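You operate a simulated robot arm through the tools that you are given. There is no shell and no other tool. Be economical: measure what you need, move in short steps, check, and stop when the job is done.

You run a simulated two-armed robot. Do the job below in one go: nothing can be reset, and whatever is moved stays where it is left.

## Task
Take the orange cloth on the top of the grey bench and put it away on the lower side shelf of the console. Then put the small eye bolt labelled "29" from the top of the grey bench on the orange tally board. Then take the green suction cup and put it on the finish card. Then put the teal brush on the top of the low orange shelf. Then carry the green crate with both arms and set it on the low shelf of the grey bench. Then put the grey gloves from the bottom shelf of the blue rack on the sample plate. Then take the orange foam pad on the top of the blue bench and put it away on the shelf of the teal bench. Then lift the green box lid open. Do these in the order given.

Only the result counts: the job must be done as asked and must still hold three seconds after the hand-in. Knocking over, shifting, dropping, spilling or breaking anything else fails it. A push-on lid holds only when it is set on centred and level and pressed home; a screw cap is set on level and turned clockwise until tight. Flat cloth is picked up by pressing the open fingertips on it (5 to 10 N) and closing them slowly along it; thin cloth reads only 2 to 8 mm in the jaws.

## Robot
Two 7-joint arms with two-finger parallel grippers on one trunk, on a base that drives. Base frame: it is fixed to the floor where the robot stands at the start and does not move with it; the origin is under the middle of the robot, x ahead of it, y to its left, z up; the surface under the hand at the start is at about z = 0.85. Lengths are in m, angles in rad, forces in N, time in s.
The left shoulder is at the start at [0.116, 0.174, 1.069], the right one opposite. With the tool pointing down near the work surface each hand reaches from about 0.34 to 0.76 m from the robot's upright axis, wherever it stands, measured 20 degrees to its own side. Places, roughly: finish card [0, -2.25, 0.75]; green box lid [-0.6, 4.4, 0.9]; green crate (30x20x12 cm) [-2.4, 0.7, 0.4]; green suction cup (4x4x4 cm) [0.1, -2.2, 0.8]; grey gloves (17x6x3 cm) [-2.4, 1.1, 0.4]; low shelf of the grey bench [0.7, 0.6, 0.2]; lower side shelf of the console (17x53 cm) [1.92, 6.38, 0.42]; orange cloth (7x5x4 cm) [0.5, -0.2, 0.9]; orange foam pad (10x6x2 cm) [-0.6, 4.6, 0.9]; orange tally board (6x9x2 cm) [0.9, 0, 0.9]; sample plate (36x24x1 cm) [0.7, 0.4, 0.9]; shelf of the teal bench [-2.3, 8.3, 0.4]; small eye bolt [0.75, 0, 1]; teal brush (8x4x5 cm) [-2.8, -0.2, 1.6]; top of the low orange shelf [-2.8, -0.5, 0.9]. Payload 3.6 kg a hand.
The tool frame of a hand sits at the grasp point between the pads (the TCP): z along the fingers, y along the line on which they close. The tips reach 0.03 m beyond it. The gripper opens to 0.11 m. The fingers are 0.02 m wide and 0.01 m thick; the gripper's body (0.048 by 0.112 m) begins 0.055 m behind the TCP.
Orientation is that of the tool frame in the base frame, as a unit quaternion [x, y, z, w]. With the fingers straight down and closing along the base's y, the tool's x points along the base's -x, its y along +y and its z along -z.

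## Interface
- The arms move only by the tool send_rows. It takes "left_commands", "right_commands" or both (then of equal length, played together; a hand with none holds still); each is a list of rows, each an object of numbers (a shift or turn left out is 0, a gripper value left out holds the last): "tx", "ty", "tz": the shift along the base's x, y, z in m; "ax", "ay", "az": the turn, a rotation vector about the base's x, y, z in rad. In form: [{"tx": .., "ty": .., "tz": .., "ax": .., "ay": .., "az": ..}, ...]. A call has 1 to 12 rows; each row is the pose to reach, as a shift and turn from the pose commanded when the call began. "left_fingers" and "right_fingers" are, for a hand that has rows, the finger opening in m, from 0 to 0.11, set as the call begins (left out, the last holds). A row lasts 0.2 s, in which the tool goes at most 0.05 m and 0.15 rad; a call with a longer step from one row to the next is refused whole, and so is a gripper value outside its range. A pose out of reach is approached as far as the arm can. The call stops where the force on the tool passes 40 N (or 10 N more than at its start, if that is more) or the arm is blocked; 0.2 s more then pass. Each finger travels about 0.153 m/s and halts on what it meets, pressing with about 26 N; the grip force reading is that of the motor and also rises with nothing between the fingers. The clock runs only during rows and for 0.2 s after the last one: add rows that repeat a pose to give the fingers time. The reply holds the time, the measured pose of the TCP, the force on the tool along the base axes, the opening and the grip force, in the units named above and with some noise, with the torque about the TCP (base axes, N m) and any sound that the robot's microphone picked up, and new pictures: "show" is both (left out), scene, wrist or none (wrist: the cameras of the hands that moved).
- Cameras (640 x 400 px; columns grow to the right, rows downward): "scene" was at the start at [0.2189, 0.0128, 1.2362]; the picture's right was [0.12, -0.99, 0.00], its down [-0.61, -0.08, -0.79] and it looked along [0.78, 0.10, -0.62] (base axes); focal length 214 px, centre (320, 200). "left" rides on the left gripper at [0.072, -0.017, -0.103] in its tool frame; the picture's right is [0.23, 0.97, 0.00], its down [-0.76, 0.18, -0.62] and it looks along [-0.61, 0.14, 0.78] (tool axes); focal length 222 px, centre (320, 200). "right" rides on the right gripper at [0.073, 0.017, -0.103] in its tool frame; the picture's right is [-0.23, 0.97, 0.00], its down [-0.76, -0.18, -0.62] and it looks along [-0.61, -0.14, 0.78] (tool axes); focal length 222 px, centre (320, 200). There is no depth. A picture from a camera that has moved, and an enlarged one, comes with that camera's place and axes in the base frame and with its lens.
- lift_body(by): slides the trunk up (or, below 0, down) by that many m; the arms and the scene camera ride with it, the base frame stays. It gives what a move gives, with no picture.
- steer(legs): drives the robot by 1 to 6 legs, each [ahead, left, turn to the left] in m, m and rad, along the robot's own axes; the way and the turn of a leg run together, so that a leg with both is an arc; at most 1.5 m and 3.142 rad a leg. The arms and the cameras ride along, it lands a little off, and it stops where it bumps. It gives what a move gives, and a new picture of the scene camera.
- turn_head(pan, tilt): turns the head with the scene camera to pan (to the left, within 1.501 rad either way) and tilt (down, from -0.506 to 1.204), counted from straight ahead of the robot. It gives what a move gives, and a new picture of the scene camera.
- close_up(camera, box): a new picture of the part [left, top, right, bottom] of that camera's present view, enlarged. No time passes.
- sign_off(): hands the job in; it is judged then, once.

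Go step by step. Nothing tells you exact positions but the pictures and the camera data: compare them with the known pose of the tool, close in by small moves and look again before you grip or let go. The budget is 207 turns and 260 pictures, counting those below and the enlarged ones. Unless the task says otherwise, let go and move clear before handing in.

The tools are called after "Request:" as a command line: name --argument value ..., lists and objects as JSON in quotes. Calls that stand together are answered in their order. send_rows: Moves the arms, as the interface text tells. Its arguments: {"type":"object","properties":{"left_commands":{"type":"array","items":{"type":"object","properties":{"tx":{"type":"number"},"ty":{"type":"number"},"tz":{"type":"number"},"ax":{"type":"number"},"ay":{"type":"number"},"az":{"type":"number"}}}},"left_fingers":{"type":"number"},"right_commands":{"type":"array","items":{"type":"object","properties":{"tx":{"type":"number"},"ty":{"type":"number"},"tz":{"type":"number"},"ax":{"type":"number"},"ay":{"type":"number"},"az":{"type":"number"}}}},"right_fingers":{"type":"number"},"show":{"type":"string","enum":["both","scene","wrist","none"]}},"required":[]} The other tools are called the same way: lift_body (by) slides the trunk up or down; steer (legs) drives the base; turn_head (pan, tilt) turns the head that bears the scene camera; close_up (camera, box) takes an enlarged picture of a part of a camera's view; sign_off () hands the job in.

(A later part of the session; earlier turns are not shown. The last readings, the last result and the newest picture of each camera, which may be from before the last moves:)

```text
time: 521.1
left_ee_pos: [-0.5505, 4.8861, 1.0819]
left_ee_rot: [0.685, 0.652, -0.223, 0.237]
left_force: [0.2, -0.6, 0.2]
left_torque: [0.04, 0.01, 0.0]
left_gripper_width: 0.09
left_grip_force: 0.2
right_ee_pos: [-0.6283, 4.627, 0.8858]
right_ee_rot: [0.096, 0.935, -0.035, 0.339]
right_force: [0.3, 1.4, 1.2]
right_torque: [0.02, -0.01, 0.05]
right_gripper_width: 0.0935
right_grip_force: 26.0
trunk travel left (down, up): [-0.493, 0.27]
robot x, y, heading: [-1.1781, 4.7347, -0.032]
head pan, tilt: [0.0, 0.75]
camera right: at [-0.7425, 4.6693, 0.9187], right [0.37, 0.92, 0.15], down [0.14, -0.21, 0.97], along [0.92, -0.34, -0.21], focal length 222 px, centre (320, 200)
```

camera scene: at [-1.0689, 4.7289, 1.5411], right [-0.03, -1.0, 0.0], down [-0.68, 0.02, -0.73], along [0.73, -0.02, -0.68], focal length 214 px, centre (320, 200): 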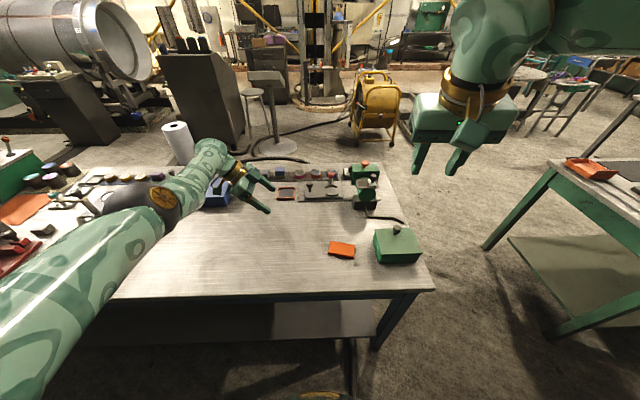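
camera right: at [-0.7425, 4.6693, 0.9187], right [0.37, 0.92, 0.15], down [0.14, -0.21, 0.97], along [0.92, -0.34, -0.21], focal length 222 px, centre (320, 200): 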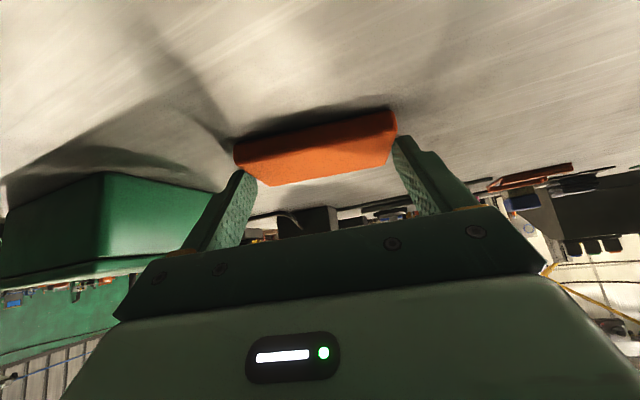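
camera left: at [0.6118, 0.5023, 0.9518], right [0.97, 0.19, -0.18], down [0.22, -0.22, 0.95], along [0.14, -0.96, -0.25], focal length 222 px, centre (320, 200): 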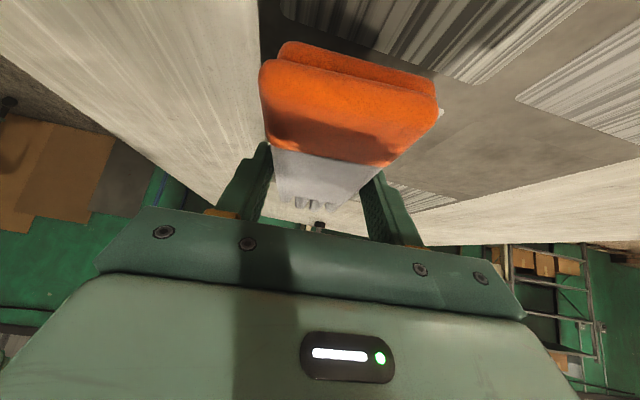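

The pad is gripped at 93 mm. I'll lift it, back off and head north.

Request:
send_rows --right_commands '[{"tz": 0.04}, {"tz": 0.08}, {"tz": 0.12}]' --show "none"

Request:
steer --legs '[[-0.22, 0, 0], [0, 0, 1.603], [1.45, 0, 0]]'

Request:
turn_head --pan 0.25 --tilt 0.45

```text
time: 521.9
left_ee_pos: [-0.5514, 4.8833, 1.0818]
left_ee_rot: [0.684, 0.652, -0.223, 0.238]
left_force: [-0.3, 0.0, -0.8]
left_torque: [-0.01, -0.02, 0.01]
left_gripper_width: 0.09
left_grip_force: 0.0
right_ee_pos: [-0.6264, 4.627, 1.008]
right_ee_rot: [0.098, 0.935, -0.036, 0.339]
right_force: [-0.1, 0.4, 0.3]
right_torque: [0.0, 0.0, 0.0]
right_gripper_width: 0.0939
right_grip_force: 26.2
trunk travel left (down, up): [-0.493, 0.27]
robot x, y, heading: [-1.1746, 4.7293, -0.036]
head pan, tilt: [0.0, 0.75]
```

```text
time: 534.4
left_ee_pos: [-1.5909, 6.8084, 1.0831]
left_ee_rot: [0.001, 0.945, 0.017, 0.326]
left_force: [0.3, 0.1, -0.5]
left_torque: [-0.01, -0.01, -0.04]
left_gripper_width: 0.0897
left_grip_force: 0.0
right_ee_pos: [-1.3314, 6.7438, 1.0064]
right_ee_rot: [-0.609, 0.716, 0.221, 0.26]
right_force: [0.1, 0.0, 0.0]
right_torque: [-0.04, 0.0, -0.03]
right_gripper_width: 0.0937
right_grip_force: 26.3
trunk travel left (down, up): [-0.493, 0.27]
robot x, y, heading: [-1.4093, 6.1903, 1.58]
head pan, tilt: [0.0, 0.75]
camera scene: at [-1.4128, 6.3017, 1.5411], right [1.0, 0.01, 0.0], down [0.01, -0.68, -0.73], along [-0.01, 0.73, -0.68], focal length 214 px, centre (320, 200)
```

scene: 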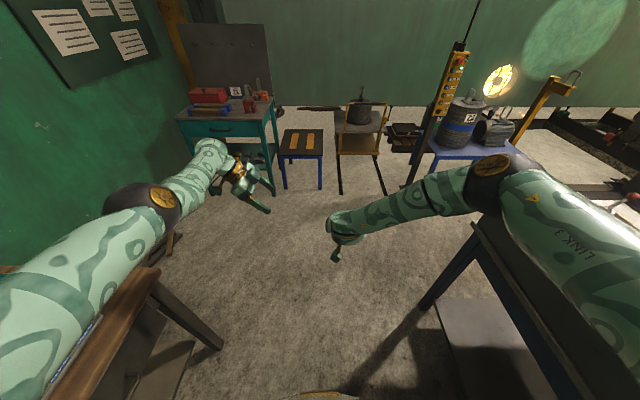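

```text
time: 535.1
left_ee_pos: [-1.5925, 6.8076, 1.082]
left_ee_rot: [0.002, 0.945, 0.016, 0.326]
left_force: [0.2, 0.0, 0.2]
left_torque: [0.01, -0.03, 0.01]
left_gripper_width: 0.09
left_grip_force: 0.0
right_ee_pos: [-1.3321, 6.7448, 1.0069]
right_ee_rot: [-0.608, 0.717, 0.221, 0.26]
right_force: [0.1, -0.2, -0.3]
right_torque: [-0.01, 0.03, 0.0]
right_gripper_width: 0.0937
right_grip_force: 26.2
trunk travel left (down, up): [-0.493, 0.27]
robot x, y, heading: [-1.4117, 6.1941, 1.581]
head pan, tilt: [0.25, 0.45]
camera scene: at [-1.4355, 6.3074, 1.5675], right [0.97, 0.26, 0.0], down [0.11, -0.42, -0.9], along [-0.23, 0.87, -0.44], focal length 214 px, centre (320, 200)
```

scene: 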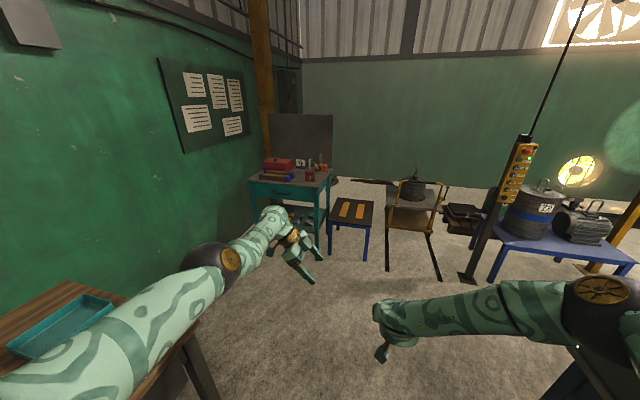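

The teal bench is small: front at y≈8.0, x -2.5…-1.85, with a stool just east of it. I'll lower the trunk here, raise the left hand out of the way, then drive in front of it.

Request:
lift_body --by -0.4

Request:
lift_body --by -0.093

Request:
send_rows --left_commands '[{"tz": 0.04, "ty": -0.01}, {"tz": 0.085, "ty": -0.02}, {"tz": 0.13, "ty": -0.03}, {"tz": 0.175, "ty": -0.04}, {"tz": 0.22, "ty": -0.05}, {"tz": 0.265, "ty": -0.06}, {"tz": 0.31, "ty": -0.07}, {"tz": 0.355, "ty": -0.08}]' --show "none"

Request:
turn_head --pan 0.0 --tilt 0.6

```text
time: 539.0
left_ee_pos: [-1.5908, 6.7907, 0.4878]
left_ee_rot: [-0.057, 0.932, -0.153, 0.323]
left_force: [-0.2, 0.2, -0.1]
left_torque: [0.02, 0.03, 0.01]
left_gripper_width: 0.09
left_grip_force: 0.1
right_ee_pos: [-1.3314, 6.7447, 0.6074]
right_ee_rot: [-0.608, 0.717, 0.22, 0.26]
right_force: [0.1, -0.3, -0.3]
right_torque: [0.0, -0.02, 0.0]
right_gripper_width: 0.0938
right_grip_force: 25.5
trunk travel left (down, up): [-0.093, 0.67]
robot x, y, heading: [-1.4086, 6.1927, 1.581]
head pan, tilt: [0.25, 0.45]
```

```text
time: 540.3
left_ee_pos: [-1.5906, 6.7645, 0.3368]
left_ee_rot: [-0.078, 0.919, -0.217, 0.32]
left_force: [-0.5, 1.0, 0.3]
left_torque: [-0.01, 0.02, 0.0]
left_gripper_width: 0.0901
left_grip_force: 0.0
right_ee_pos: [-1.3331, 6.7437, 0.5146]
right_ee_rot: [-0.608, 0.718, 0.216, 0.26]
right_force: [0.3, -0.5, 0.8]
right_torque: [-0.01, -0.01, 0.0]
right_gripper_width: 0.0935
right_grip_force: 25.9
trunk travel left (down, up): [0.0, 0.763]
robot x, y, heading: [-1.4144, 6.1927, 1.575]
head pan, tilt: [0.25, 0.45]
```

```text
time: 542.1
left_ee_pos: [-1.6257, 6.9038, 0.6057]
left_ee_rot: [-0.077, 0.918, -0.22, 0.32]
left_force: [-0.3, -0.1, -0.1]
left_torque: [0.0, -0.03, 0.02]
left_gripper_width: 0.0901
left_grip_force: 0.0
left hand out of reach, approached as far as the arm can: row 1, 2, 3, 4, 5, 6, 7, 8
right_ee_pos: [-1.3327, 6.7444, 0.5134]
right_ee_rot: [-0.608, 0.719, 0.216, 0.259]
right_force: [-0.2, 0.1, 0.1]
right_torque: [0.04, 0.0, 0.03]
right_gripper_width: 0.0938
right_grip_force: 26.1
trunk travel left (down, up): [0.0, 0.763]
robot x, y, heading: [-1.409, 6.192, 1.58]
head pan, tilt: [0.25, 0.45]
```

```text
time: 542.8
left_ee_pos: [-1.627, 6.9048, 0.605]
left_ee_rot: [-0.078, 0.919, -0.219, 0.319]
left_force: [-0.4, -0.6, -0.6]
left_torque: [0.0, -0.02, -0.02]
left_gripper_width: 0.0899
left_grip_force: 0.0
right_ee_pos: [-1.333, 6.7448, 0.5126]
right_ee_rot: [-0.609, 0.718, 0.217, 0.259]
right_force: [0.2, 0.2, -0.7]
right_torque: [0.04, 0.01, -0.04]
right_gripper_width: 0.0936
right_grip_force: 26.0
trunk travel left (down, up): [0.0, 0.763]
robot x, y, heading: [-1.4097, 6.1913, 1.583]
head pan, tilt: [0.0, 0.6]
camera scene: at [-1.4154, 6.5319, 1.0412], right [1.0, 0.01, 0.0], down [0.01, -0.57, -0.82], along [-0.01, 0.82, -0.57], focal length 214 px, centre (320, 200)
```

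scene: 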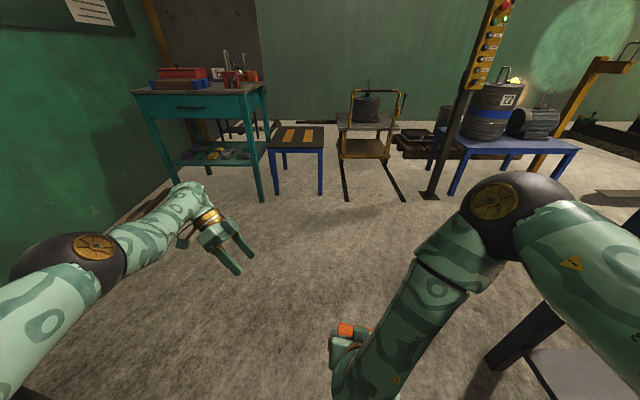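

Request:
close_up --camera "scene" --box '[130, 60, 290, 210]'

Request:
send_rows --left_commands '[{"az": 0.14, "tz": 0.02}, {"az": 0.28, "tz": 0.04}, {"az": 0.42, "tz": 0.06}, {"az": 0.56, "tz": 0.09}, {"az": 0.7, "tz": 0.12}, {"az": 0.84, "tz": 0.15}, {"az": 0.98, "tz": 0.18}, {"az": 1.12, "tz": 0.2}, {"az": 1.26, "tz": 0.22}, {"az": 1.4, "tz": 0.22}, {"az": 1.54, "tz": 0.22}]' --show "none"

```text
2.67 times, centred on (210, 135) of scene
camera zoom: at [-1.4154, 6.5319, 1.0412], right [1.0, 0.01, 0.0], down [0.01, -0.57, -0.82], along [-0.01, 0.82, -0.57], focal length 572 px, centre (613, 373)
```

zoom: 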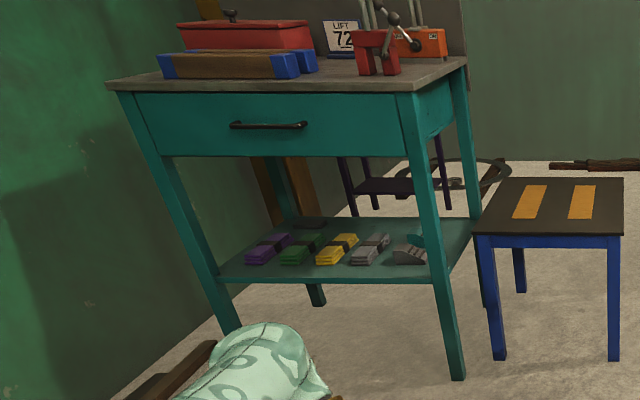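

```text
time: 545.2
left_ee_pos: [-1.6433, 7.0931, 0.8662]
left_ee_rot: [0.696, -0.605, -0.066, -0.38]
left_force: [-0.4, -0.4, -0.4]
left_torque: [-0.02, 0.03, 0.02]
left_gripper_width: 0.0901
left_grip_force: 0.0
left hand out of reach, approached as far as the arm can: row 1, 2, 3, 4, 5, 6, 7, 8, 9, 10, 11
right_ee_pos: [-1.3343, 6.745, 0.5131]
right_ee_rot: [-0.609, 0.718, 0.216, 0.259]
right_force: [-0.6, -0.2, 0.1]
right_torque: [0.0, 0.0, -0.01]
right_gripper_width: 0.0935
right_grip_force: 26.3
trunk travel left (down, up): [0.0, 0.763]
robot x, y, heading: [-1.4092, 6.1931, 1.577]
head pan, tilt: [0.0, 0.6]
```

The shelf has a free front strip at y 7.84–7.96. I'll bring the left hand back upright and near, then drive to the bench front.

Request:
send_rows --left_commands '[{"ty": -0.04, "tz": 0.012, "ax": -0.07, "ay": 0.04}, {"ty": -0.08, "tz": 0.024, "ax": -0.14, "ay": 0.08}, {"ty": -0.12, "tz": 0.036, "ax": -0.21, "ay": 0.12}, {"ty": -0.16, "tz": 0.048, "ax": -0.28, "ay": 0.16}, {"ty": -0.2, "tz": 0.06, "ax": -0.35, "ay": 0.2}, {"ty": -0.24, "tz": 0.072, "ax": -0.42, "ay": 0.25}, {"ty": -0.28, "tz": 0.084, "ax": -0.49, "ay": 0.29}, {"ty": -0.32, "tz": 0.096, "ax": -0.56, "ay": 0.33}, {"ty": -0.36, "tz": 0.1, "ax": -0.63, "ay": 0.37}, {"ty": -0.4, "tz": 0.1, "ax": -0.68, "ay": 0.41}]' --right_commands '[{"az": 0.02}, {"az": 0.04}, {"az": 0.06}, {"az": 0.08}, {"az": 0.1}, {"az": 0.12}, {"az": 0.14}, {"az": 0.16}, {"az": 0.16}, {"az": 0.16}]' --show "none"

Request:
steer --legs '[[0.88, 0, -0.008], [0, 0.816, 0]]'

```text
time: 547.4
left_ee_pos: [-1.6359, 6.9098, 1.0123]
left_ee_rot: [0.755, -0.655, -0.006, -0.028]
left_force: [0.6, -0.2, -0.5]
left_torque: [-0.02, -0.01, 0.03]
left_gripper_width: 0.0902
left_grip_force: 0.1
left hand out of reach, approached as far as the arm can: row 1, 2, 3, 4, 5, 6, 7, 8, 9, 10
right_ee_pos: [-1.3556, 6.7551, 0.5289]
right_ee_rot: [-0.665, 0.668, 0.233, 0.24]
right_force: [0.7, 0.7, 0.1]
right_torque: [-0.02, 0.04, -0.02]
right_gripper_width: 0.0936
right_grip_force: 26.0
right hand out of reach, approached as far as the arm can: row 2, 3, 4, 5, 6, 7, 8, 9, 10
trunk travel left (down, up): [0.0, 0.763]
robot x, y, heading: [-1.4117, 6.1962, 1.582]
head pan, tilt: [0.0, 0.6]
```

```text
time: 556.0
left_ee_pos: [-2.4469, 7.7823, 1.0127]
left_ee_rot: [0.749, -0.662, -0.006, -0.03]
left_force: [-0.2, -0.4, -0.7]
left_torque: [-0.02, 0.02, 0.04]
left_gripper_width: 0.0899
left_grip_force: 0.1
right_ee_pos: [-2.1705, 7.6223, 0.5294]
right_ee_rot: [-0.659, 0.673, 0.232, 0.242]
right_force: [0.1, -0.4, -1.2]
right_torque: [0.0, -0.03, 0.01]
right_gripper_width: 0.0937
right_grip_force: 25.8
trunk travel left (down, up): [0.0, 0.763]
robot x, y, heading: [-2.2344, 7.06, 1.564]
head pan, tilt: [0.0, 0.6]
camera scene: at [-2.2333, 7.4004, 1.0412], right [1.0, -0.01, 0.0], down [0.0, -0.57, -0.82], along [0.01, 0.82, -0.57], focal length 214 px, centre (320, 200)
```

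scene: 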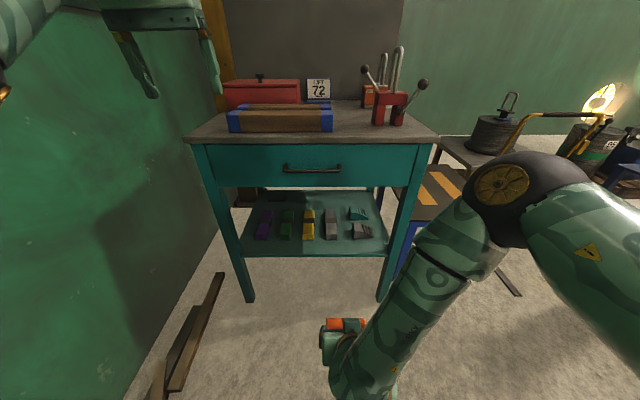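

The shelf is actually at z≈0.34 with its front at y≈8.01, and the items start at y≈8.10, so the pad fits on the front strip. I'll pull the left hand back, drive 0.2 m ahead, then extend low.

Request:
send_rows --left_commands '[{"ty": -0.04}, {"ty": -0.08}, {"ty": -0.12}]' --show "none"

Request:
steer --legs '[[0.18, 0, 0.007]]'

Request:
send_rows --right_commands '[{"ty": 0.035, "tz": -0.01}, {"ty": 0.07, "tz": -0.025}, {"ty": 0.105, "tz": -0.04}, {"ty": 0.14, "tz": -0.06}, {"ty": 0.165, "tz": -0.08}]' --show "none"

```text
time: 556.8
left_ee_pos: [-2.4621, 7.718, 1.0335]
left_ee_rot: [0.749, -0.662, -0.004, -0.029]
left_force: [-0.4, -0.2, -0.7]
left_torque: [0.01, -0.01, 0.0]
left_gripper_width: 0.0901
left_grip_force: 0.1
left hand out of reach, approached as far as the arm can: row 2, 3
right_ee_pos: [-2.1699, 7.6214, 0.5291]
right_ee_rot: [-0.659, 0.673, 0.232, 0.243]
right_force: [0.1, -0.3, -0.6]
right_torque: [0.0, -0.03, -0.02]
right_gripper_width: 0.0937
right_grip_force: 26.2
trunk travel left (down, up): [0.0, 0.763]
robot x, y, heading: [-2.235, 7.0591, 1.561]
head pan, tilt: [0.0, 0.6]
```

```text
time: 558.3
left_ee_pos: [-2.4649, 7.8983, 1.0327]
left_ee_rot: [0.75, -0.661, -0.004, -0.028]
left_force: [-0.4, -0.1, 0.1]
left_torque: [-0.02, -0.02, -0.01]
left_gripper_width: 0.0898
left_grip_force: 0.2
right_ee_pos: [-2.1702, 7.8004, 0.529]
right_ee_rot: [-0.659, 0.673, 0.231, 0.242]
right_force: [0.7, -0.1, -0.6]
right_torque: [0.01, -0.03, 0.03]
right_gripper_width: 0.0936
right_grip_force: 26.3
trunk travel left (down, up): [0.0, 0.763]
robot x, y, heading: [-2.2346, 7.2393, 1.567]
head pan, tilt: [0.0, 0.6]
camera scene: at [-2.2335, 7.5803, 1.0408], right [1.0, 0.0, 0.0], down [0.0, -0.57, -0.82], along [0.0, 0.82, -0.57], focal length 214 px, centre (320, 200)
```

scene: 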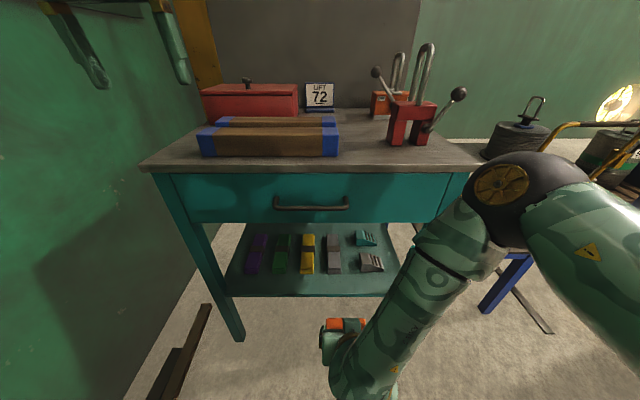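

```text
time: 559.5
left_ee_pos: [-2.4637, 7.8985, 1.0335]
left_ee_rot: [0.75, -0.66, -0.003, -0.029]
left_force: [0.7, 0.2, -0.8]
left_torque: [-0.04, 0.02, 0.01]
left_gripper_width: 0.0902
left_grip_force: 0.1
right_ee_pos: [-2.1709, 7.9664, 0.4494]
right_ee_rot: [-0.659, 0.673, 0.231, 0.243]
right_force: [0.9, -0.3, -0.1]
right_torque: [-0.02, -0.01, 0.04]
right_gripper_width: 0.0938
right_grip_force: 26.4
trunk travel left (down, up): [0.0, 0.763]
robot x, y, heading: [-2.2334, 7.2359, 1.57]
head pan, tilt: [0.0, 0.6]
```

Request:
send_rows --right_commands '[{"ty": 0.025, "tz": -0.01}, {"ty": 0.05, "tz": -0.02}, {"ty": 0.067, "tz": -0.035}, {"ty": 0.067, "tz": -0.045}]' --show "wrist"

```text
time: 560.5
left_ee_pos: [-2.4655, 7.8963, 1.0341]
left_ee_rot: [0.75, -0.661, -0.005, -0.029]
left_force: [0.7, 0.3, -0.8]
left_torque: [0.0, -0.01, -0.01]
left_gripper_width: 0.0901
left_grip_force: 0.1
right_ee_pos: [-2.1712, 8.0312, 0.4045]
right_ee_rot: [-0.66, 0.673, 0.232, 0.243]
right_force: [-0.5, 0.7, -0.4]
right_torque: [-0.02, 0.02, -0.02]
right_gripper_width: 0.0936
right_grip_force: 25.8
trunk travel left (down, up): [0.0, 0.763]
robot x, y, heading: [-2.2312, 7.2394, 1.567]
head pan, tilt: [0.0, 0.6]
camera right: at [-2.1898, 7.9108, 0.4399], right [-0.97, 0.2, 0.14], down [0.17, 0.19, 0.97], along [0.17, 0.96, -0.22], focal length 222 px, centre (320, 200)
```

right: 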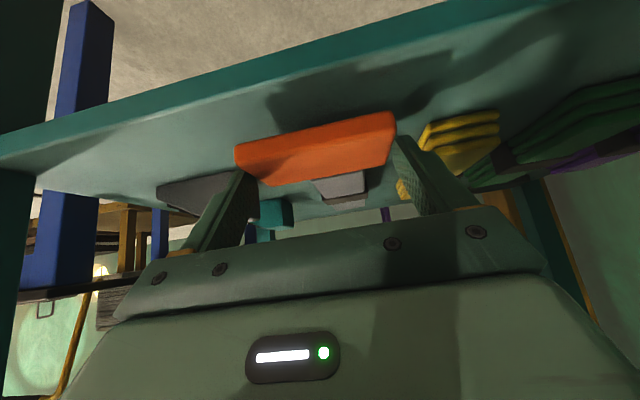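

Request:
send_rows --right_commands '[{"tz": -0.007}, {"tz": -0.014}, {"tz": -0.021}, {"tz": -0.028}]' --show "wrist"

```text
time: 561.5
left_ee_pos: [-2.4639, 7.8983, 1.0335]
left_ee_rot: [0.75, -0.661, -0.004, -0.03]
left_force: [-0.2, -0.2, -0.7]
left_torque: [0.05, 0.02, 0.0]
left_gripper_width: 0.0897
left_grip_force: 0.2
right_ee_pos: [-2.1656, 8.0248, 0.3859]
right_ee_rot: [-0.66, 0.673, 0.231, 0.243]
right_force: [-1.2, 0.0, -0.4]
right_torque: [0.0, 0.01, 0.0]
right_gripper_width: 0.0936
right_grip_force: 25.6
right hand out of reach, approached as far as the arm can: row 2, 3, 4
trunk travel left (down, up): [0.0, 0.763]
robot x, y, heading: [-2.2336, 7.2357, 1.568]
head pan, tilt: [0.0, 0.6]
camera right: at [-2.1841, 7.9041, 0.4217], right [-0.97, 0.2, 0.14], down [0.17, 0.19, 0.97], along [0.17, 0.96, -0.22], focal length 222 px, centre (320, 200)
```

right: 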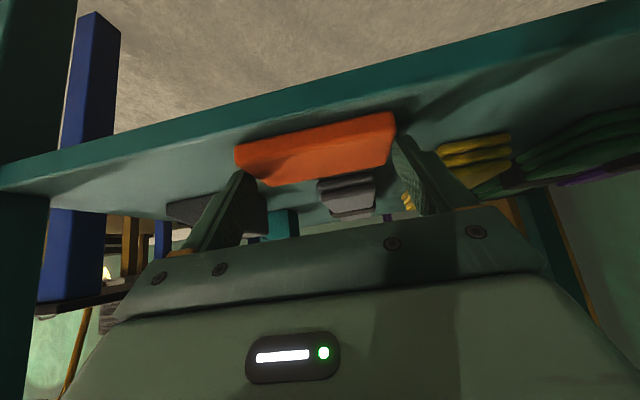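

Request:
send_rows --right_commands '[{"tz": 0.01, "ty": -0.015}, {"tz": 0.01, "ty": -0.035}, {"tz": 0.01, "ty": -0.055}]' --show "none"

Request:
steer --legs '[[0.06, 0, 0]]'

Request:
send_rows --right_commands '[{"tz": -0.006}, {"tz": -0.012}, {"tz": -0.018}, {"tz": -0.024}, {"tz": -0.03}, {"tz": -0.036}]' --show "wrist"

```text
time: 562.3
left_ee_pos: [-2.4641, 7.8964, 1.0336]
left_ee_rot: [0.75, -0.661, -0.004, -0.029]
left_force: [-0.7, 0.1, -0.4]
left_torque: [-0.02, 0.0, 0.01]
left_gripper_width: 0.0901
left_grip_force: 0.0
right_ee_pos: [-2.1658, 7.9703, 0.3984]
right_ee_rot: [-0.659, 0.673, 0.232, 0.243]
right_force: [0.2, -1.0, 0.8]
right_torque: [0.01, -0.01, 0.0]
right_gripper_width: 0.0938
right_grip_force: 25.7
trunk travel left (down, up): [0.0, 0.763]
robot x, y, heading: [-2.235, 7.2379, 1.568]
head pan, tilt: [0.0, 0.6]
```

```text
time: 563.3
left_ee_pos: [-2.4628, 7.9488, 1.0404]
left_ee_rot: [0.75, -0.66, -0.009, -0.034]
left_force: [0.9, -0.5, 1.3]
left_torque: [0.02, 0.01, -0.02]
left_gripper_width: 0.0902
left_grip_force: 0.0
right_ee_pos: [-2.1645, 8.027, 0.4053]
right_ee_rot: [-0.659, 0.671, 0.236, 0.245]
right_force: [-0.2, 0.3, 0.2]
right_torque: [-0.06, 0.0, -0.01]
right_gripper_width: 0.0937
right_grip_force: 25.6
trunk travel left (down, up): [0.0, 0.763]
robot x, y, heading: [-2.2315, 7.2955, 1.568]
head pan, tilt: [0.0, 0.6]
camera scene: at [-2.2333, 7.634, 1.0434], right [1.0, 0.0, 0.0], down [0.0, -0.56, -0.83], along [0.0, 0.83, -0.56], focal length 214 px, centre (320, 200)
```

scene: 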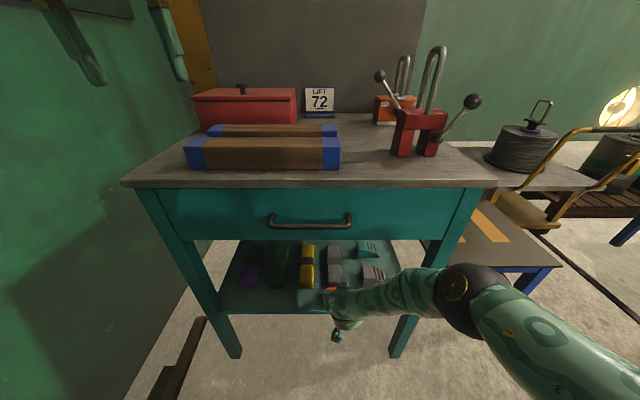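

```text
time: 564.5
left_ee_pos: [-2.4615, 7.9489, 1.0388]
left_ee_rot: [0.75, -0.661, -0.008, -0.032]
left_force: [-0.6, 0.4, 0.0]
left_torque: [0.02, 0.01, -0.02]
left_gripper_width: 0.0898
left_grip_force: 0.1
right_ee_pos: [-2.1648, 8.0314, 0.3803]
right_ee_rot: [-0.657, 0.671, 0.238, 0.248]
right_force: [4.1, -19.4, 34.2]
right_torque: [-0.15, 0.18, 0.27]
right_gripper_width: 0.0936
right_grip_force: 25.6
trunk travel left (down, up): [0.0, 0.763]
robot x, y, heading: [-2.2352, 7.2957, 1.566]
head pan, tilt: [0.0, 0.6]
stopped in row 6 (right hand): the force on the tool passed its limit at 131 N (the readings are from after the stop); the commanded pose is now the measured one
camera right: at [-2.1845, 7.9095, 0.4125], right [-0.97, 0.2, 0.14], down [0.18, 0.17, 0.97], along [0.17, 0.96, -0.2], focal length 222 px, centre (320, 200)
```

right: 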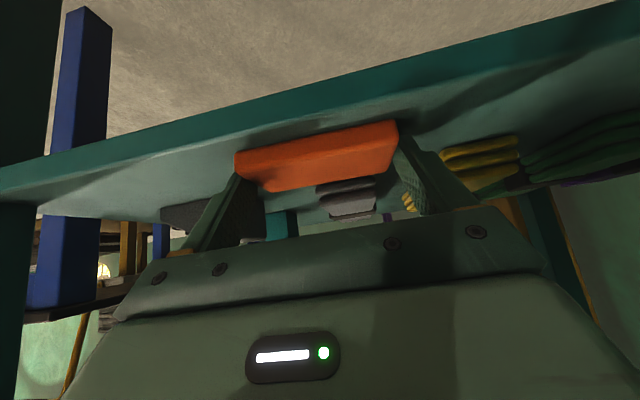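

The pad is in firm contact. I'll ease up 5 mm, open and retreat.

Request:
send_rows --right_commands '[{"tz": 0.003}, {"tz": 0.004}]' --show "none"

Request:
send_rows --right_commands '[{"tz": 0}, {"tz": 0}, {"tz": 0}]' --right_fingers 0.11 --show "none"

Request:
send_rows --right_commands '[{"ty": -0.02, "tz": 0.02}, {"ty": -0.045, "tz": 0.045}, {"ty": -0.075, "tz": 0.07}, {"ty": -0.11, "tz": 0.09}]' --show "wrist"

```text
time: 565.1
left_ee_pos: [-2.4643, 7.9522, 1.0377]
left_ee_rot: [0.751, -0.66, -0.006, -0.031]
left_force: [-0.7, 0.0, -0.2]
left_torque: [0.0, 0.0, 0.04]
left_gripper_width: 0.0899
left_grip_force: 0.1
right_ee_pos: [-2.166, 8.0302, 0.3803]
right_ee_rot: [-0.658, 0.671, 0.236, 0.247]
right_force: [1.0, -2.9, 16.1]
right_torque: [0.35, 0.19, 0.16]
right_gripper_width: 0.0938
right_grip_force: 26.1
trunk travel left (down, up): [0.0, 0.763]
robot x, y, heading: [-2.2353, 7.2996, 1.569]
head pan, tilt: [0.0, 0.6]
```

```text
time: 565.4
left_ee_pos: [-2.4627, 7.9518, 1.0381]
left_ee_rot: [0.75, -0.661, -0.006, -0.031]
left_force: [0.2, 0.6, -0.5]
left_torque: [-0.02, -0.01, 0.0]
left_gripper_width: 0.09
left_grip_force: 0.0
right_ee_pos: [-2.1633, 8.0306, 0.3797]
right_ee_rot: [-0.656, 0.673, 0.235, 0.248]
right_force: [6.9, -10.1, 15.0]
right_torque: [-0.09, 0.67, 0.45]
right_gripper_width: 0.1068
right_grip_force: 0.0
trunk travel left (down, up): [0.0, 0.763]
robot x, y, heading: [-2.2346, 7.3033, 1.567]
head pan, tilt: [0.0, 0.6]
stopped in row 1 (right hand): the force on the tool passed its limit at 48 N (the readings are from after the stop); the commanded pose is now the measured one
```

```text
time: 566.4
left_ee_pos: [-2.4612, 7.953, 1.0365]
left_ee_rot: [0.75, -0.66, -0.006, -0.031]
left_force: [-0.3, -0.3, -0.3]
left_torque: [-0.03, 0.01, -0.01]
left_gripper_width: 0.09
left_grip_force: 0.1
right_ee_pos: [-2.1678, 7.9256, 0.473]
right_ee_rot: [-0.656, 0.675, 0.23, 0.247]
right_force: [-0.6, 0.1, 0.5]
right_torque: [0.03, -0.01, 0.0]
right_gripper_width: 0.1098
right_grip_force: 0.0
right hand out of reach, approached as far as the arm can: row 4
trunk travel left (down, up): [0.0, 0.763]
robot x, y, heading: [-2.2366, 7.2984, 1.569]
head pan, tilt: [0.0, 0.6]
camera right: at [-2.1885, 7.805, 0.5071], right [-0.97, 0.21, 0.13], down [0.17, 0.19, 0.97], along [0.18, 0.96, -0.21], focal length 222 px, centre (320, 200)
```

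right: 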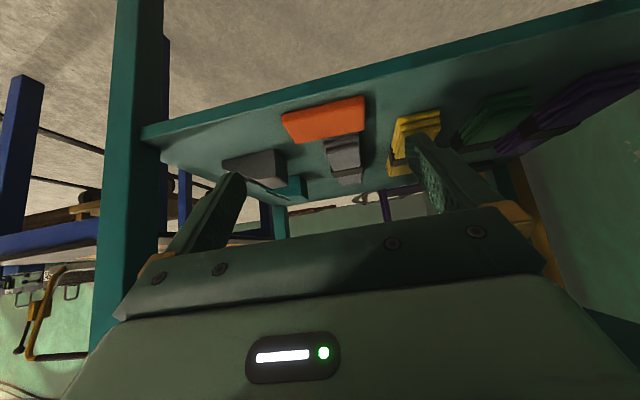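

The foam pad is on the teal bench shelf. Now the green box lid: I'll back off, raise the trunk, level the right hand and drive back.

Request:
steer --legs '[[-0.3, 0, 0]]'

Request:
lift_body --by 0.3

Request:
send_rows --right_commands '[{"tz": 0.04, "ty": -0.01, "ax": -0.07}, {"tz": 0.08, "ty": -0.02, "ax": -0.14}, {"tz": 0.12, "ty": -0.03, "ax": -0.21}, {"tz": 0.16, "ty": -0.04, "ax": -0.28}, {"tz": 0.2, "ty": -0.05, "ax": -0.35}, {"tz": 0.24, "ty": -0.06, "ax": -0.42}, {"tz": 0.28, "ty": -0.07, "ax": -0.49}, {"tz": 0.32, "ty": -0.08, "ax": -0.56}, {"tz": 0.35, "ty": -0.09, "ax": -0.63}, {"tz": 0.37, "ty": -0.1, "ax": -0.69}]' --right_fingers 0.06 --show "none"

```text
time: 568.4
left_ee_pos: [-2.467, 7.651, 1.0363]
left_ee_rot: [0.752, -0.658, -0.006, -0.031]
left_force: [-0.1, 0.3, 0.0]
left_torque: [0.04, 0.02, 0.0]
left_gripper_width: 0.09
left_grip_force: 0.1
right_ee_pos: [-2.1729, 7.6264, 0.472]
right_ee_rot: [-0.659, 0.672, 0.232, 0.245]
right_force: [-1.1, 0.4, -0.1]
right_torque: [0.01, 0.02, 0.04]
right_gripper_width: 0.1102
right_grip_force: 0.0
trunk travel left (down, up): [0.0, 0.763]
robot x, y, heading: [-2.2362, 6.993, 1.57]
head pan, tilt: [0.0, 0.6]
camera scene: at [-2.2352, 7.3366, 1.0414], right [1.0, 0.0, 0.0], down [0.0, -0.57, -0.82], along [0.0, 0.82, -0.57], focal length 214 px, centre (320, 200)
```

scene: 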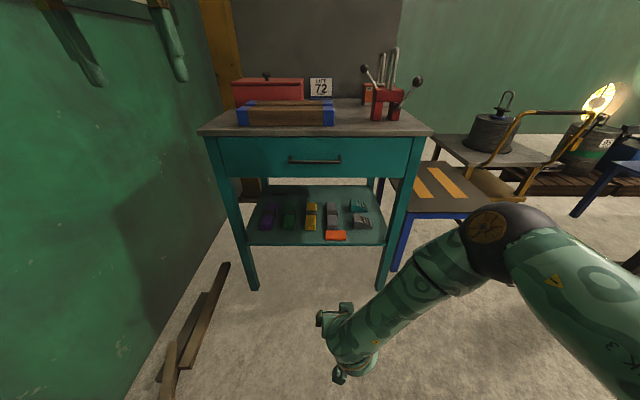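

```text
time: 571.4
left_ee_pos: [-2.4673, 7.5202, 1.4532]
left_ee_rot: [0.744, -0.653, -0.083, -0.118]
left_force: [0.1, 0.2, -0.4]
left_torque: [0.02, -0.01, 0.0]
left_gripper_width: 0.0902
left_grip_force: 0.0
right_ee_pos: [-2.1733, 7.6256, 0.7722]
right_ee_rot: [-0.659, 0.672, 0.232, 0.245]
right_force: [0.5, 0.8, 0.9]
right_torque: [0.0, 0.01, 0.03]
right_gripper_width: 0.1101
right_grip_force: 0.2
trunk travel left (down, up): [-0.3, 0.463]
robot x, y, heading: [-2.2332, 7.0021, 1.573]
head pan, tilt: [0.0, 0.6]
```

```text
time: 573.6
left_ee_pos: [-2.468, 7.5185, 1.4545]
left_ee_rot: [0.743, -0.653, -0.084, -0.119]
left_force: [0.0, 0.1, 0.8]
left_torque: [-0.02, -0.05, 0.02]
left_gripper_width: 0.0901
left_grip_force: 0.0
right_ee_pos: [-2.1726, 7.5264, 1.1438]
right_ee_rot: [-0.703, 0.711, -0.01, 0.009]
right_force: [0.3, -0.6, 0.0]
right_torque: [0.0, -0.02, -0.01]
right_gripper_width: 0.06
right_grip_force: 0.2
trunk travel left (down, up): [-0.3, 0.463]
robot x, y, heading: [-2.2331, 6.9965, 1.568]
head pan, tilt: [0.0, 0.6]
```

Request:
steer --legs '[[0, -0.87, 0], [-1.45, 0, 0], [-1.02, 0, 0], [0, 0, -1.57], [0.17, 0, 0]]'

Request:
close_up --camera "scene" --box '[290, 180, 430, 290]'

```text
time: 595.0
left_ee_pos: [-0.6593, 4.7208, 1.4533]
left_ee_rot: [-0.054, 0.988, -0.026, 0.143]
left_force: [-0.3, 0.3, 0.1]
left_torque: [-0.02, 0.02, 0.02]
left_gripper_width: 0.0899
left_grip_force: 0.0
right_ee_pos: [-0.6581, 4.4268, 1.1426]
right_ee_rot: [0.016, 1.0, -0.013, -0.001]
right_force: [0.1, -0.6, 0.6]
right_torque: [0.0, 0.04, -0.03]
right_gripper_width: 0.0601
right_grip_force: 0.0
trunk travel left (down, up): [-0.3, 0.463]
robot x, y, heading: [-1.186, 4.5018, -0.016]
head pan, tilt: [0.0, 0.6]
camera scene: at [-1.0198, 4.4975, 1.3587], right [-0.02, -1.0, 0.0], down [-0.57, 0.01, -0.82], along [0.82, -0.02, -0.57], focal length 214 px, centre (320, 200)
```

scene: 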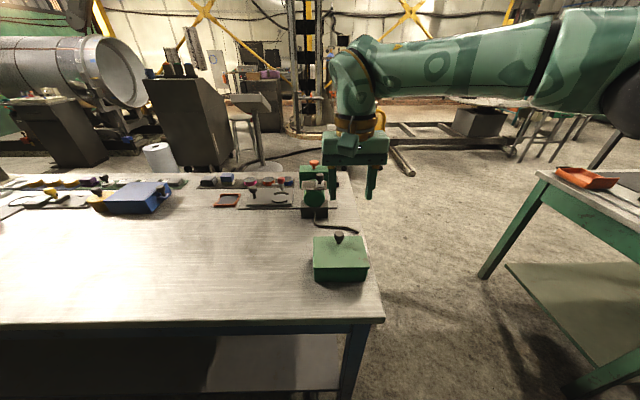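

```text
3.64 times, centred on (360, 235) of scene
camera zoom: at [-1.0198, 4.4975, 1.3587], right [-0.02, -1.0, 0.0], down [-0.57, 0.01, -0.82], along [0.82, -0.02, -0.57], focal length 780 px, centre (174, 73)
```

zoom: 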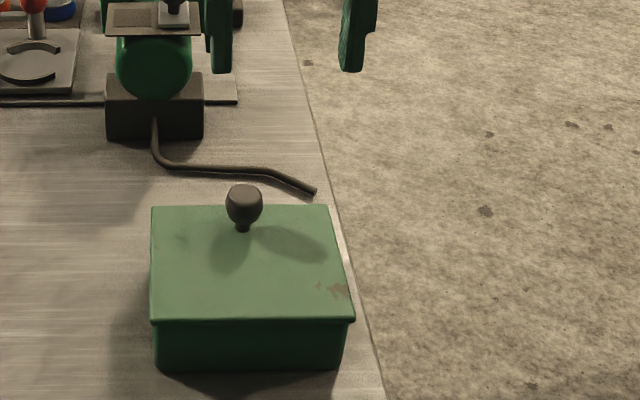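

The lid's knob sits near its far (east) edge at about [-0.597, 4.434], ball at z≈0.945, so the hinge should be on the near side. I'll bring the right hand over the knob.

Request:
send_rows --right_commands '[{"tx": 0.03, "ty": 0.003, "tz": -0.03}, {"tx": 0.061, "ty": 0.007, "tz": -0.06}, {"tx": 0.061, "ty": 0.007, "tz": -0.1}, {"tx": 0.061, "ty": 0.007, "tz": -0.125}]' --right_fingers 0.06 --show "wrist"

```text
time: 596.0
left_ee_pos: [-0.6592, 4.7212, 1.4543]
left_ee_rot: [-0.054, 0.988, -0.026, 0.143]
left_force: [0.5, -0.2, -0.5]
left_torque: [-0.03, 0.02, -0.03]
left_gripper_width: 0.09
left_grip_force: 0.0
right_ee_pos: [-0.5972, 4.4346, 1.0194]
right_ee_rot: [0.015, 1.0, -0.013, 0.0]
right_force: [-0.4, -0.3, -0.6]
right_torque: [0.01, 0.01, 0.0]
right_gripper_width: 0.0597
right_grip_force: 0.1
trunk travel left (down, up): [-0.3, 0.463]
robot x, y, heading: [-1.1876, 4.4961, -0.016]
head pan, tilt: [0.0, 0.6]
camera right: at [-0.6683, 4.4565, 1.1223], right [0.26, 0.97, -0.03], down [0.76, -0.19, 0.63], along [0.6, -0.18, -0.78], focal length 222 px, centre (320, 200)
```

right: 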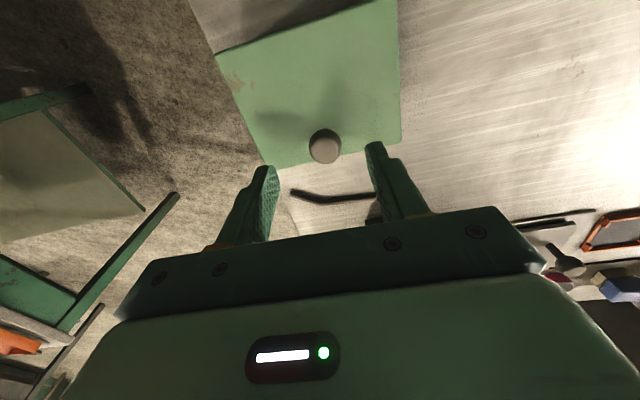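

Request:
send_rows --right_commands '[{"tx": 0.003, "ty": 0.001, "tz": -0.035}, {"tx": 0.004, "ty": 0.002, "tz": -0.062}]' --show "none"

Request:
send_rows --right_commands '[{"tz": 0}, {"tz": 0}, {"tz": 0}]' --right_fingers 0.0 --show "wrist"

```text
time: 596.6
left_ee_pos: [-0.6595, 4.7205, 1.4535]
left_ee_rot: [-0.054, 0.988, -0.026, 0.144]
left_force: [-0.5, -0.6, 0.2]
left_torque: [-0.03, 0.01, 0.01]
left_gripper_width: 0.0899
left_grip_force: 0.1
right_ee_pos: [-0.5947, 4.4367, 0.9574]
right_ee_rot: [0.017, 1.0, -0.013, 0.0]
right_force: [0.3, -0.2, 0.5]
right_torque: [-0.01, 0.01, 0.02]
right_gripper_width: 0.0601
right_grip_force: 0.1
trunk travel left (down, up): [-0.3, 0.463]
robot x, y, heading: [-1.1911, 4.494, -0.015]
head pan, tilt: [0.0, 0.6]
```

```text
time: 597.4
left_ee_pos: [-0.6596, 4.7196, 1.4536]
left_ee_rot: [-0.054, 0.988, -0.026, 0.144]
left_force: [-0.4, 0.0, 1.0]
left_torque: [-0.03, -0.01, 0.02]
left_gripper_width: 0.09
left_grip_force: 0.0
right_ee_pos: [-0.5947, 4.4343, 0.9578]
right_ee_rot: [0.017, 1.0, -0.013, -0.001]
right_force: [-0.5, -8.9, -0.2]
right_torque: [0.75, -0.25, -0.27]
right_gripper_width: 0.0297
right_grip_force: 44.7
trunk travel left (down, up): [-0.3, 0.463]
robot x, y, heading: [-1.1906, 4.496, -0.023]
head pan, tilt: [0.0, 0.6]
camera right: at [-0.6656, 4.4569, 1.0613], right [0.26, 0.97, -0.02], down [0.76, -0.19, 0.63], along [0.6, -0.18, -0.78], focal length 222 px, centre (320, 200)
```

right: 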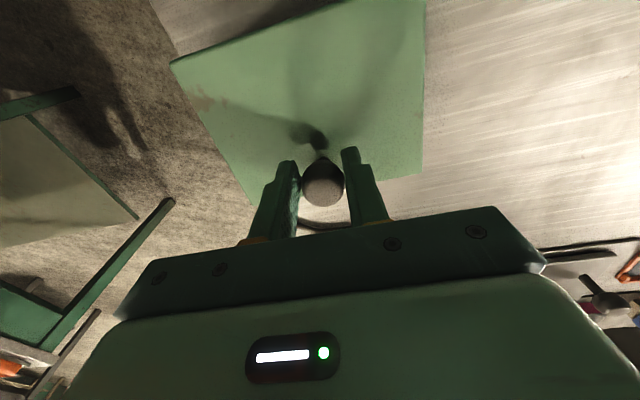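

The knob is gripped. I'll lift along the hinge arc, starting with 20° and checking the force.

Request:
send_rows --right_commands '[{"tx": -0.003, "tz": 0.0065}, {"tx": -0.0065, "tz": 0.0131}, {"tx": -0.0105, "tz": 0.019}, {"tx": -0.0153, "tz": 0.0249}]' --show "wrist"

```text
time: 598.4
left_ee_pos: [-0.6576, 4.7194, 1.4526]
left_ee_rot: [-0.053, 0.988, -0.026, 0.142]
left_force: [-0.5, 0.3, 0.4]
left_torque: [0.01, 0.01, 0.01]
left_gripper_width: 0.0898
left_grip_force: 0.0
right_ee_pos: [-0.6054, 4.4348, 0.983]
right_ee_rot: [0.016, 1.0, -0.012, 0.001]
right_force: [18.0, -12.9, -3.6]
right_torque: [-0.01, -1.43, 0.0]
right_gripper_width: 0.0299
right_grip_force: 44.8
trunk travel left (down, up): [-0.3, 0.463]
robot x, y, heading: [-1.1874, 4.4984, -0.021]
head pan, tilt: [0.0, 0.6]
camera right: at [-0.6772, 4.4568, 1.0853], right [0.26, 0.97, -0.02], down [0.75, -0.19, 0.63], along [0.6, -0.18, -0.78], focal length 222 px, centre (320, 200)
```

right: 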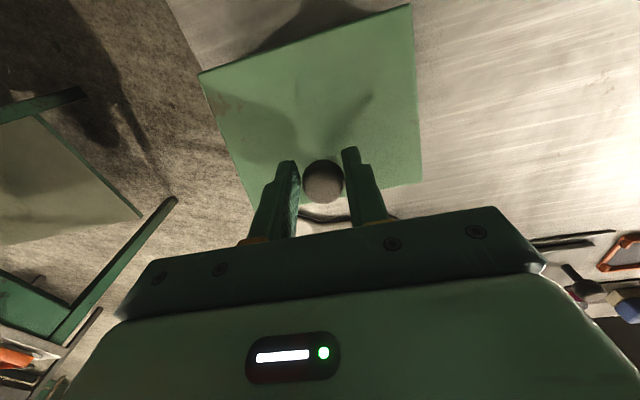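

The lid is hinged at its near edge and turning, now at about 21°. I'll continue the arc, tilting the tool with it.

Request:
send_rows --right_commands '[{"tx": -0.0091, "tz": 0.0092, "ay": -0.122}, {"tx": -0.0184, "tz": 0.0153, "ay": -0.262}, {"tx": -0.0282, "tz": 0.0201, "ay": -0.384}, {"tx": -0.0399, "tz": 0.0243, "ay": -0.524}, {"tx": -0.0522, "tz": 0.0268, "ay": -0.663}, {"tx": -0.0631, "tz": 0.0275, "ay": -0.785}]' --show "wrist"

```text
time: 599.8
left_ee_pos: [-0.6619, 4.7183, 1.454]
left_ee_rot: [-0.053, 0.988, -0.025, 0.143]
left_force: [-0.3, 0.0, -0.2]
left_torque: [-0.02, 0.0, 0.03]
left_gripper_width: 0.0902
left_grip_force: 0.1
right_ee_pos: [-0.6752, 4.4354, 1.007]
right_ee_rot: [0.02, 0.924, -0.005, 0.382]
right_force: [-11.6, -10.8, -0.3]
right_torque: [0.31, 1.14, 0.12]
right_gripper_width: 0.0296
right_grip_force: 45.1
trunk travel left (down, up): [-0.3, 0.463]
robot x, y, heading: [-1.186, 4.4976, -0.023]
head pan, tilt: [0.0, 0.6]
camera right: at [-0.7985, 4.457, 1.0312], right [0.2, 0.97, 0.17], down [0.09, -0.19, 0.98], along [0.97, -0.18, -0.13], focal length 222 px, centre (320, 200)
```

right: 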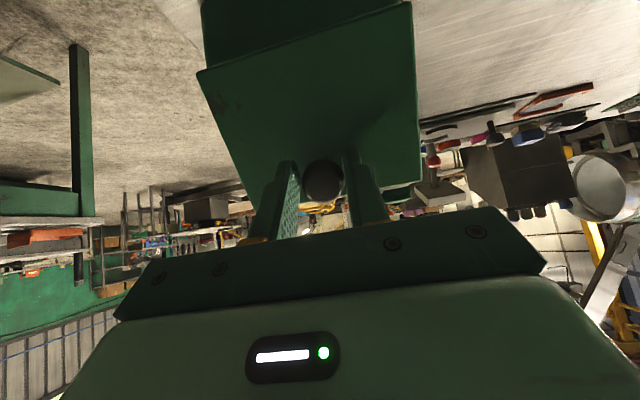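

Request:
send_rows --right_commands '[{"tx": -0.0109, "tz": -0.0006, "ay": -0.122}, {"tx": -0.023, "tz": -0.0024, "ay": -0.227}, {"tx": -0.0345, "tz": -0.0058, "ay": -0.297}, {"tx": -0.0442, "tz": -0.0099, "ay": -0.367}, {"tx": -0.057, "tz": -0.0175, "ay": -0.436}]' --show "both"

```text
time: 601.0
left_ee_pos: [-0.6564, 4.719, 1.4529]
left_ee_rot: [-0.053, 0.988, -0.027, 0.141]
left_force: [0.3, 0.8, -1.0]
left_torque: [-0.01, 0.0, 0.01]
left_gripper_width: 0.09
left_grip_force: 0.0
right_ee_pos: [-0.7232, 4.4358, 0.998]
right_ee_rot: [0.025, 0.83, -0.012, 0.556]
right_force: [9.7, -14.2, -15.3]
right_torque: [-0.18, -0.14, -0.08]
right_gripper_width: 0.0297
right_grip_force: 44.8
right hand out of reach, approached as far as the arm can: row 4, 5
trunk travel left (down, up): [-0.3, 0.463]
robot x, y, heading: [-1.1862, 4.4999, -0.022]
head pan, tilt: [0.0, 0.6]
stopped in row 5 (right hand): the force on the tool passed its limit at 43 N (the readings are from after the stop); the commanded pose is now the measured one
camera scene: at [-1.0178, 4.4962, 1.3582], right [-0.02, -1.0, 0.0], down [-0.57, 0.01, -0.82], along [0.82, -0.02, -0.57], focal length 214 px, centre (320, 200)
camera right: at [-0.8445, 4.4594, 0.9716], right [0.14, 0.97, 0.22], down [-0.3, -0.17, 0.94], along [0.94, -0.2, 0.26], focal length 222 px, centre (320, 200)
```

scene: 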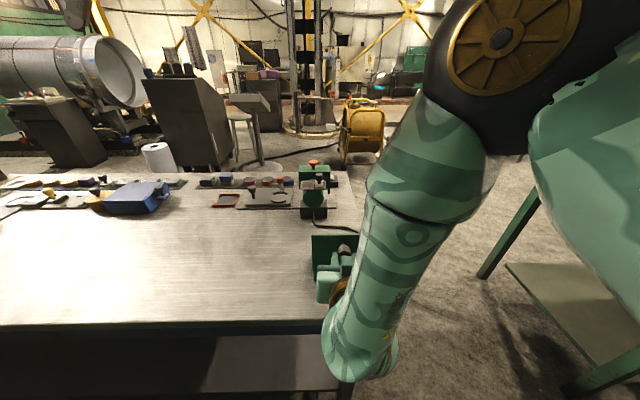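
right: 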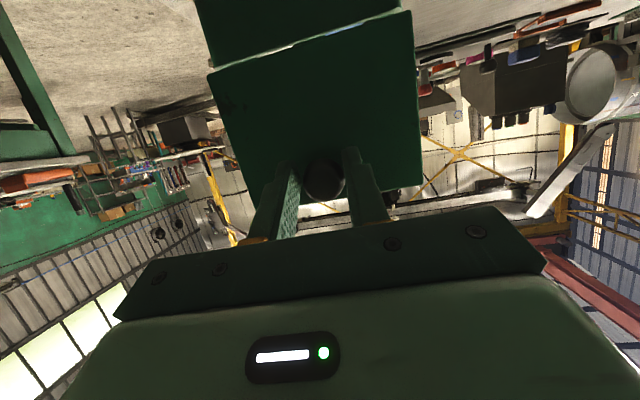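

The lid is at about 100°. I'll push slightly further along the arc.

Request:
send_rows --right_commands '[{"tx": -0.002, "tz": -0.005}, {"tx": -0.006, "tz": -0.01}, {"tx": -0.01, "tz": -0.014}]' --show "none"

```text
time: 601.8
left_ee_pos: [-0.6618, 4.7154, 1.4558]
left_ee_rot: [-0.052, 0.988, -0.026, 0.144]
left_force: [0.5, 0.1, -0.8]
left_torque: [0.02, -0.01, 0.0]
left_gripper_width: 0.0899
left_grip_force: 0.1
right_ee_pos: [-0.7307, 4.4352, 0.9941]
right_ee_rot: [0.028, 0.83, -0.012, 0.557]
right_force: [2.6, -23.5, 15.2]
right_torque: [-0.18, -1.16, -0.26]
right_gripper_width: 0.0298
right_grip_force: 45.2
right hand out of reach, approached as far as the arm can: row 2, 3
trunk travel left (down, up): [-0.3, 0.463]
robot x, y, heading: [-1.1838, 4.4972, -0.026]
head pan, tilt: [0.0, 0.6]
```

Request:
send_rows --right_commands '[{"tz": 0}, {"tz": 0}, {"tz": 0}, {"tz": 0}]' --right_fingers 0.06 --show "wrist"

```text
time: 602.8
left_ee_pos: [-0.6604, 4.718, 1.4532]
left_ee_rot: [-0.052, 0.988, -0.026, 0.143]
left_force: [-0.4, 0.4, -0.2]
left_torque: [0.03, -0.01, -0.02]
left_gripper_width: 0.0904
left_grip_force: 0.0
right_ee_pos: [-0.7289, 4.4393, 0.9932]
right_ee_rot: [0.024, 0.831, -0.011, 0.555]
right_force: [-0.1, 0.1, 0.0]
right_torque: [-0.04, -0.01, 0.02]
right_gripper_width: 0.0602
right_grip_force: 0.1
trunk travel left (down, up): [-0.3, 0.463]
robot x, y, heading: [-1.1867, 4.5013, -0.019]
head pan, tilt: [0.0, 0.6]
camera right: at [-0.8509, 4.4631, 0.9672], right [0.14, 0.97, 0.22], down [-0.29, -0.17, 0.94], along [0.95, -0.19, 0.26], focal length 222 px, centre (320, 200)
```

right: 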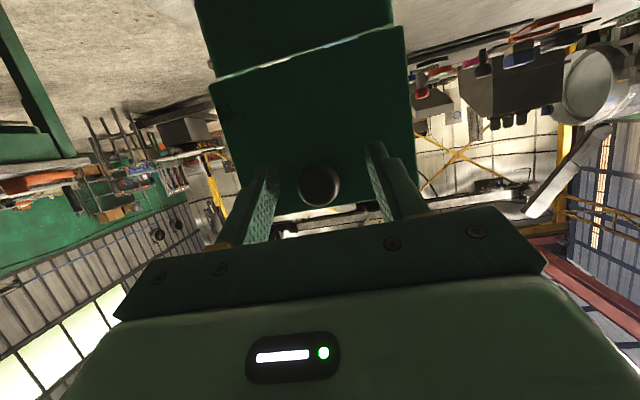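

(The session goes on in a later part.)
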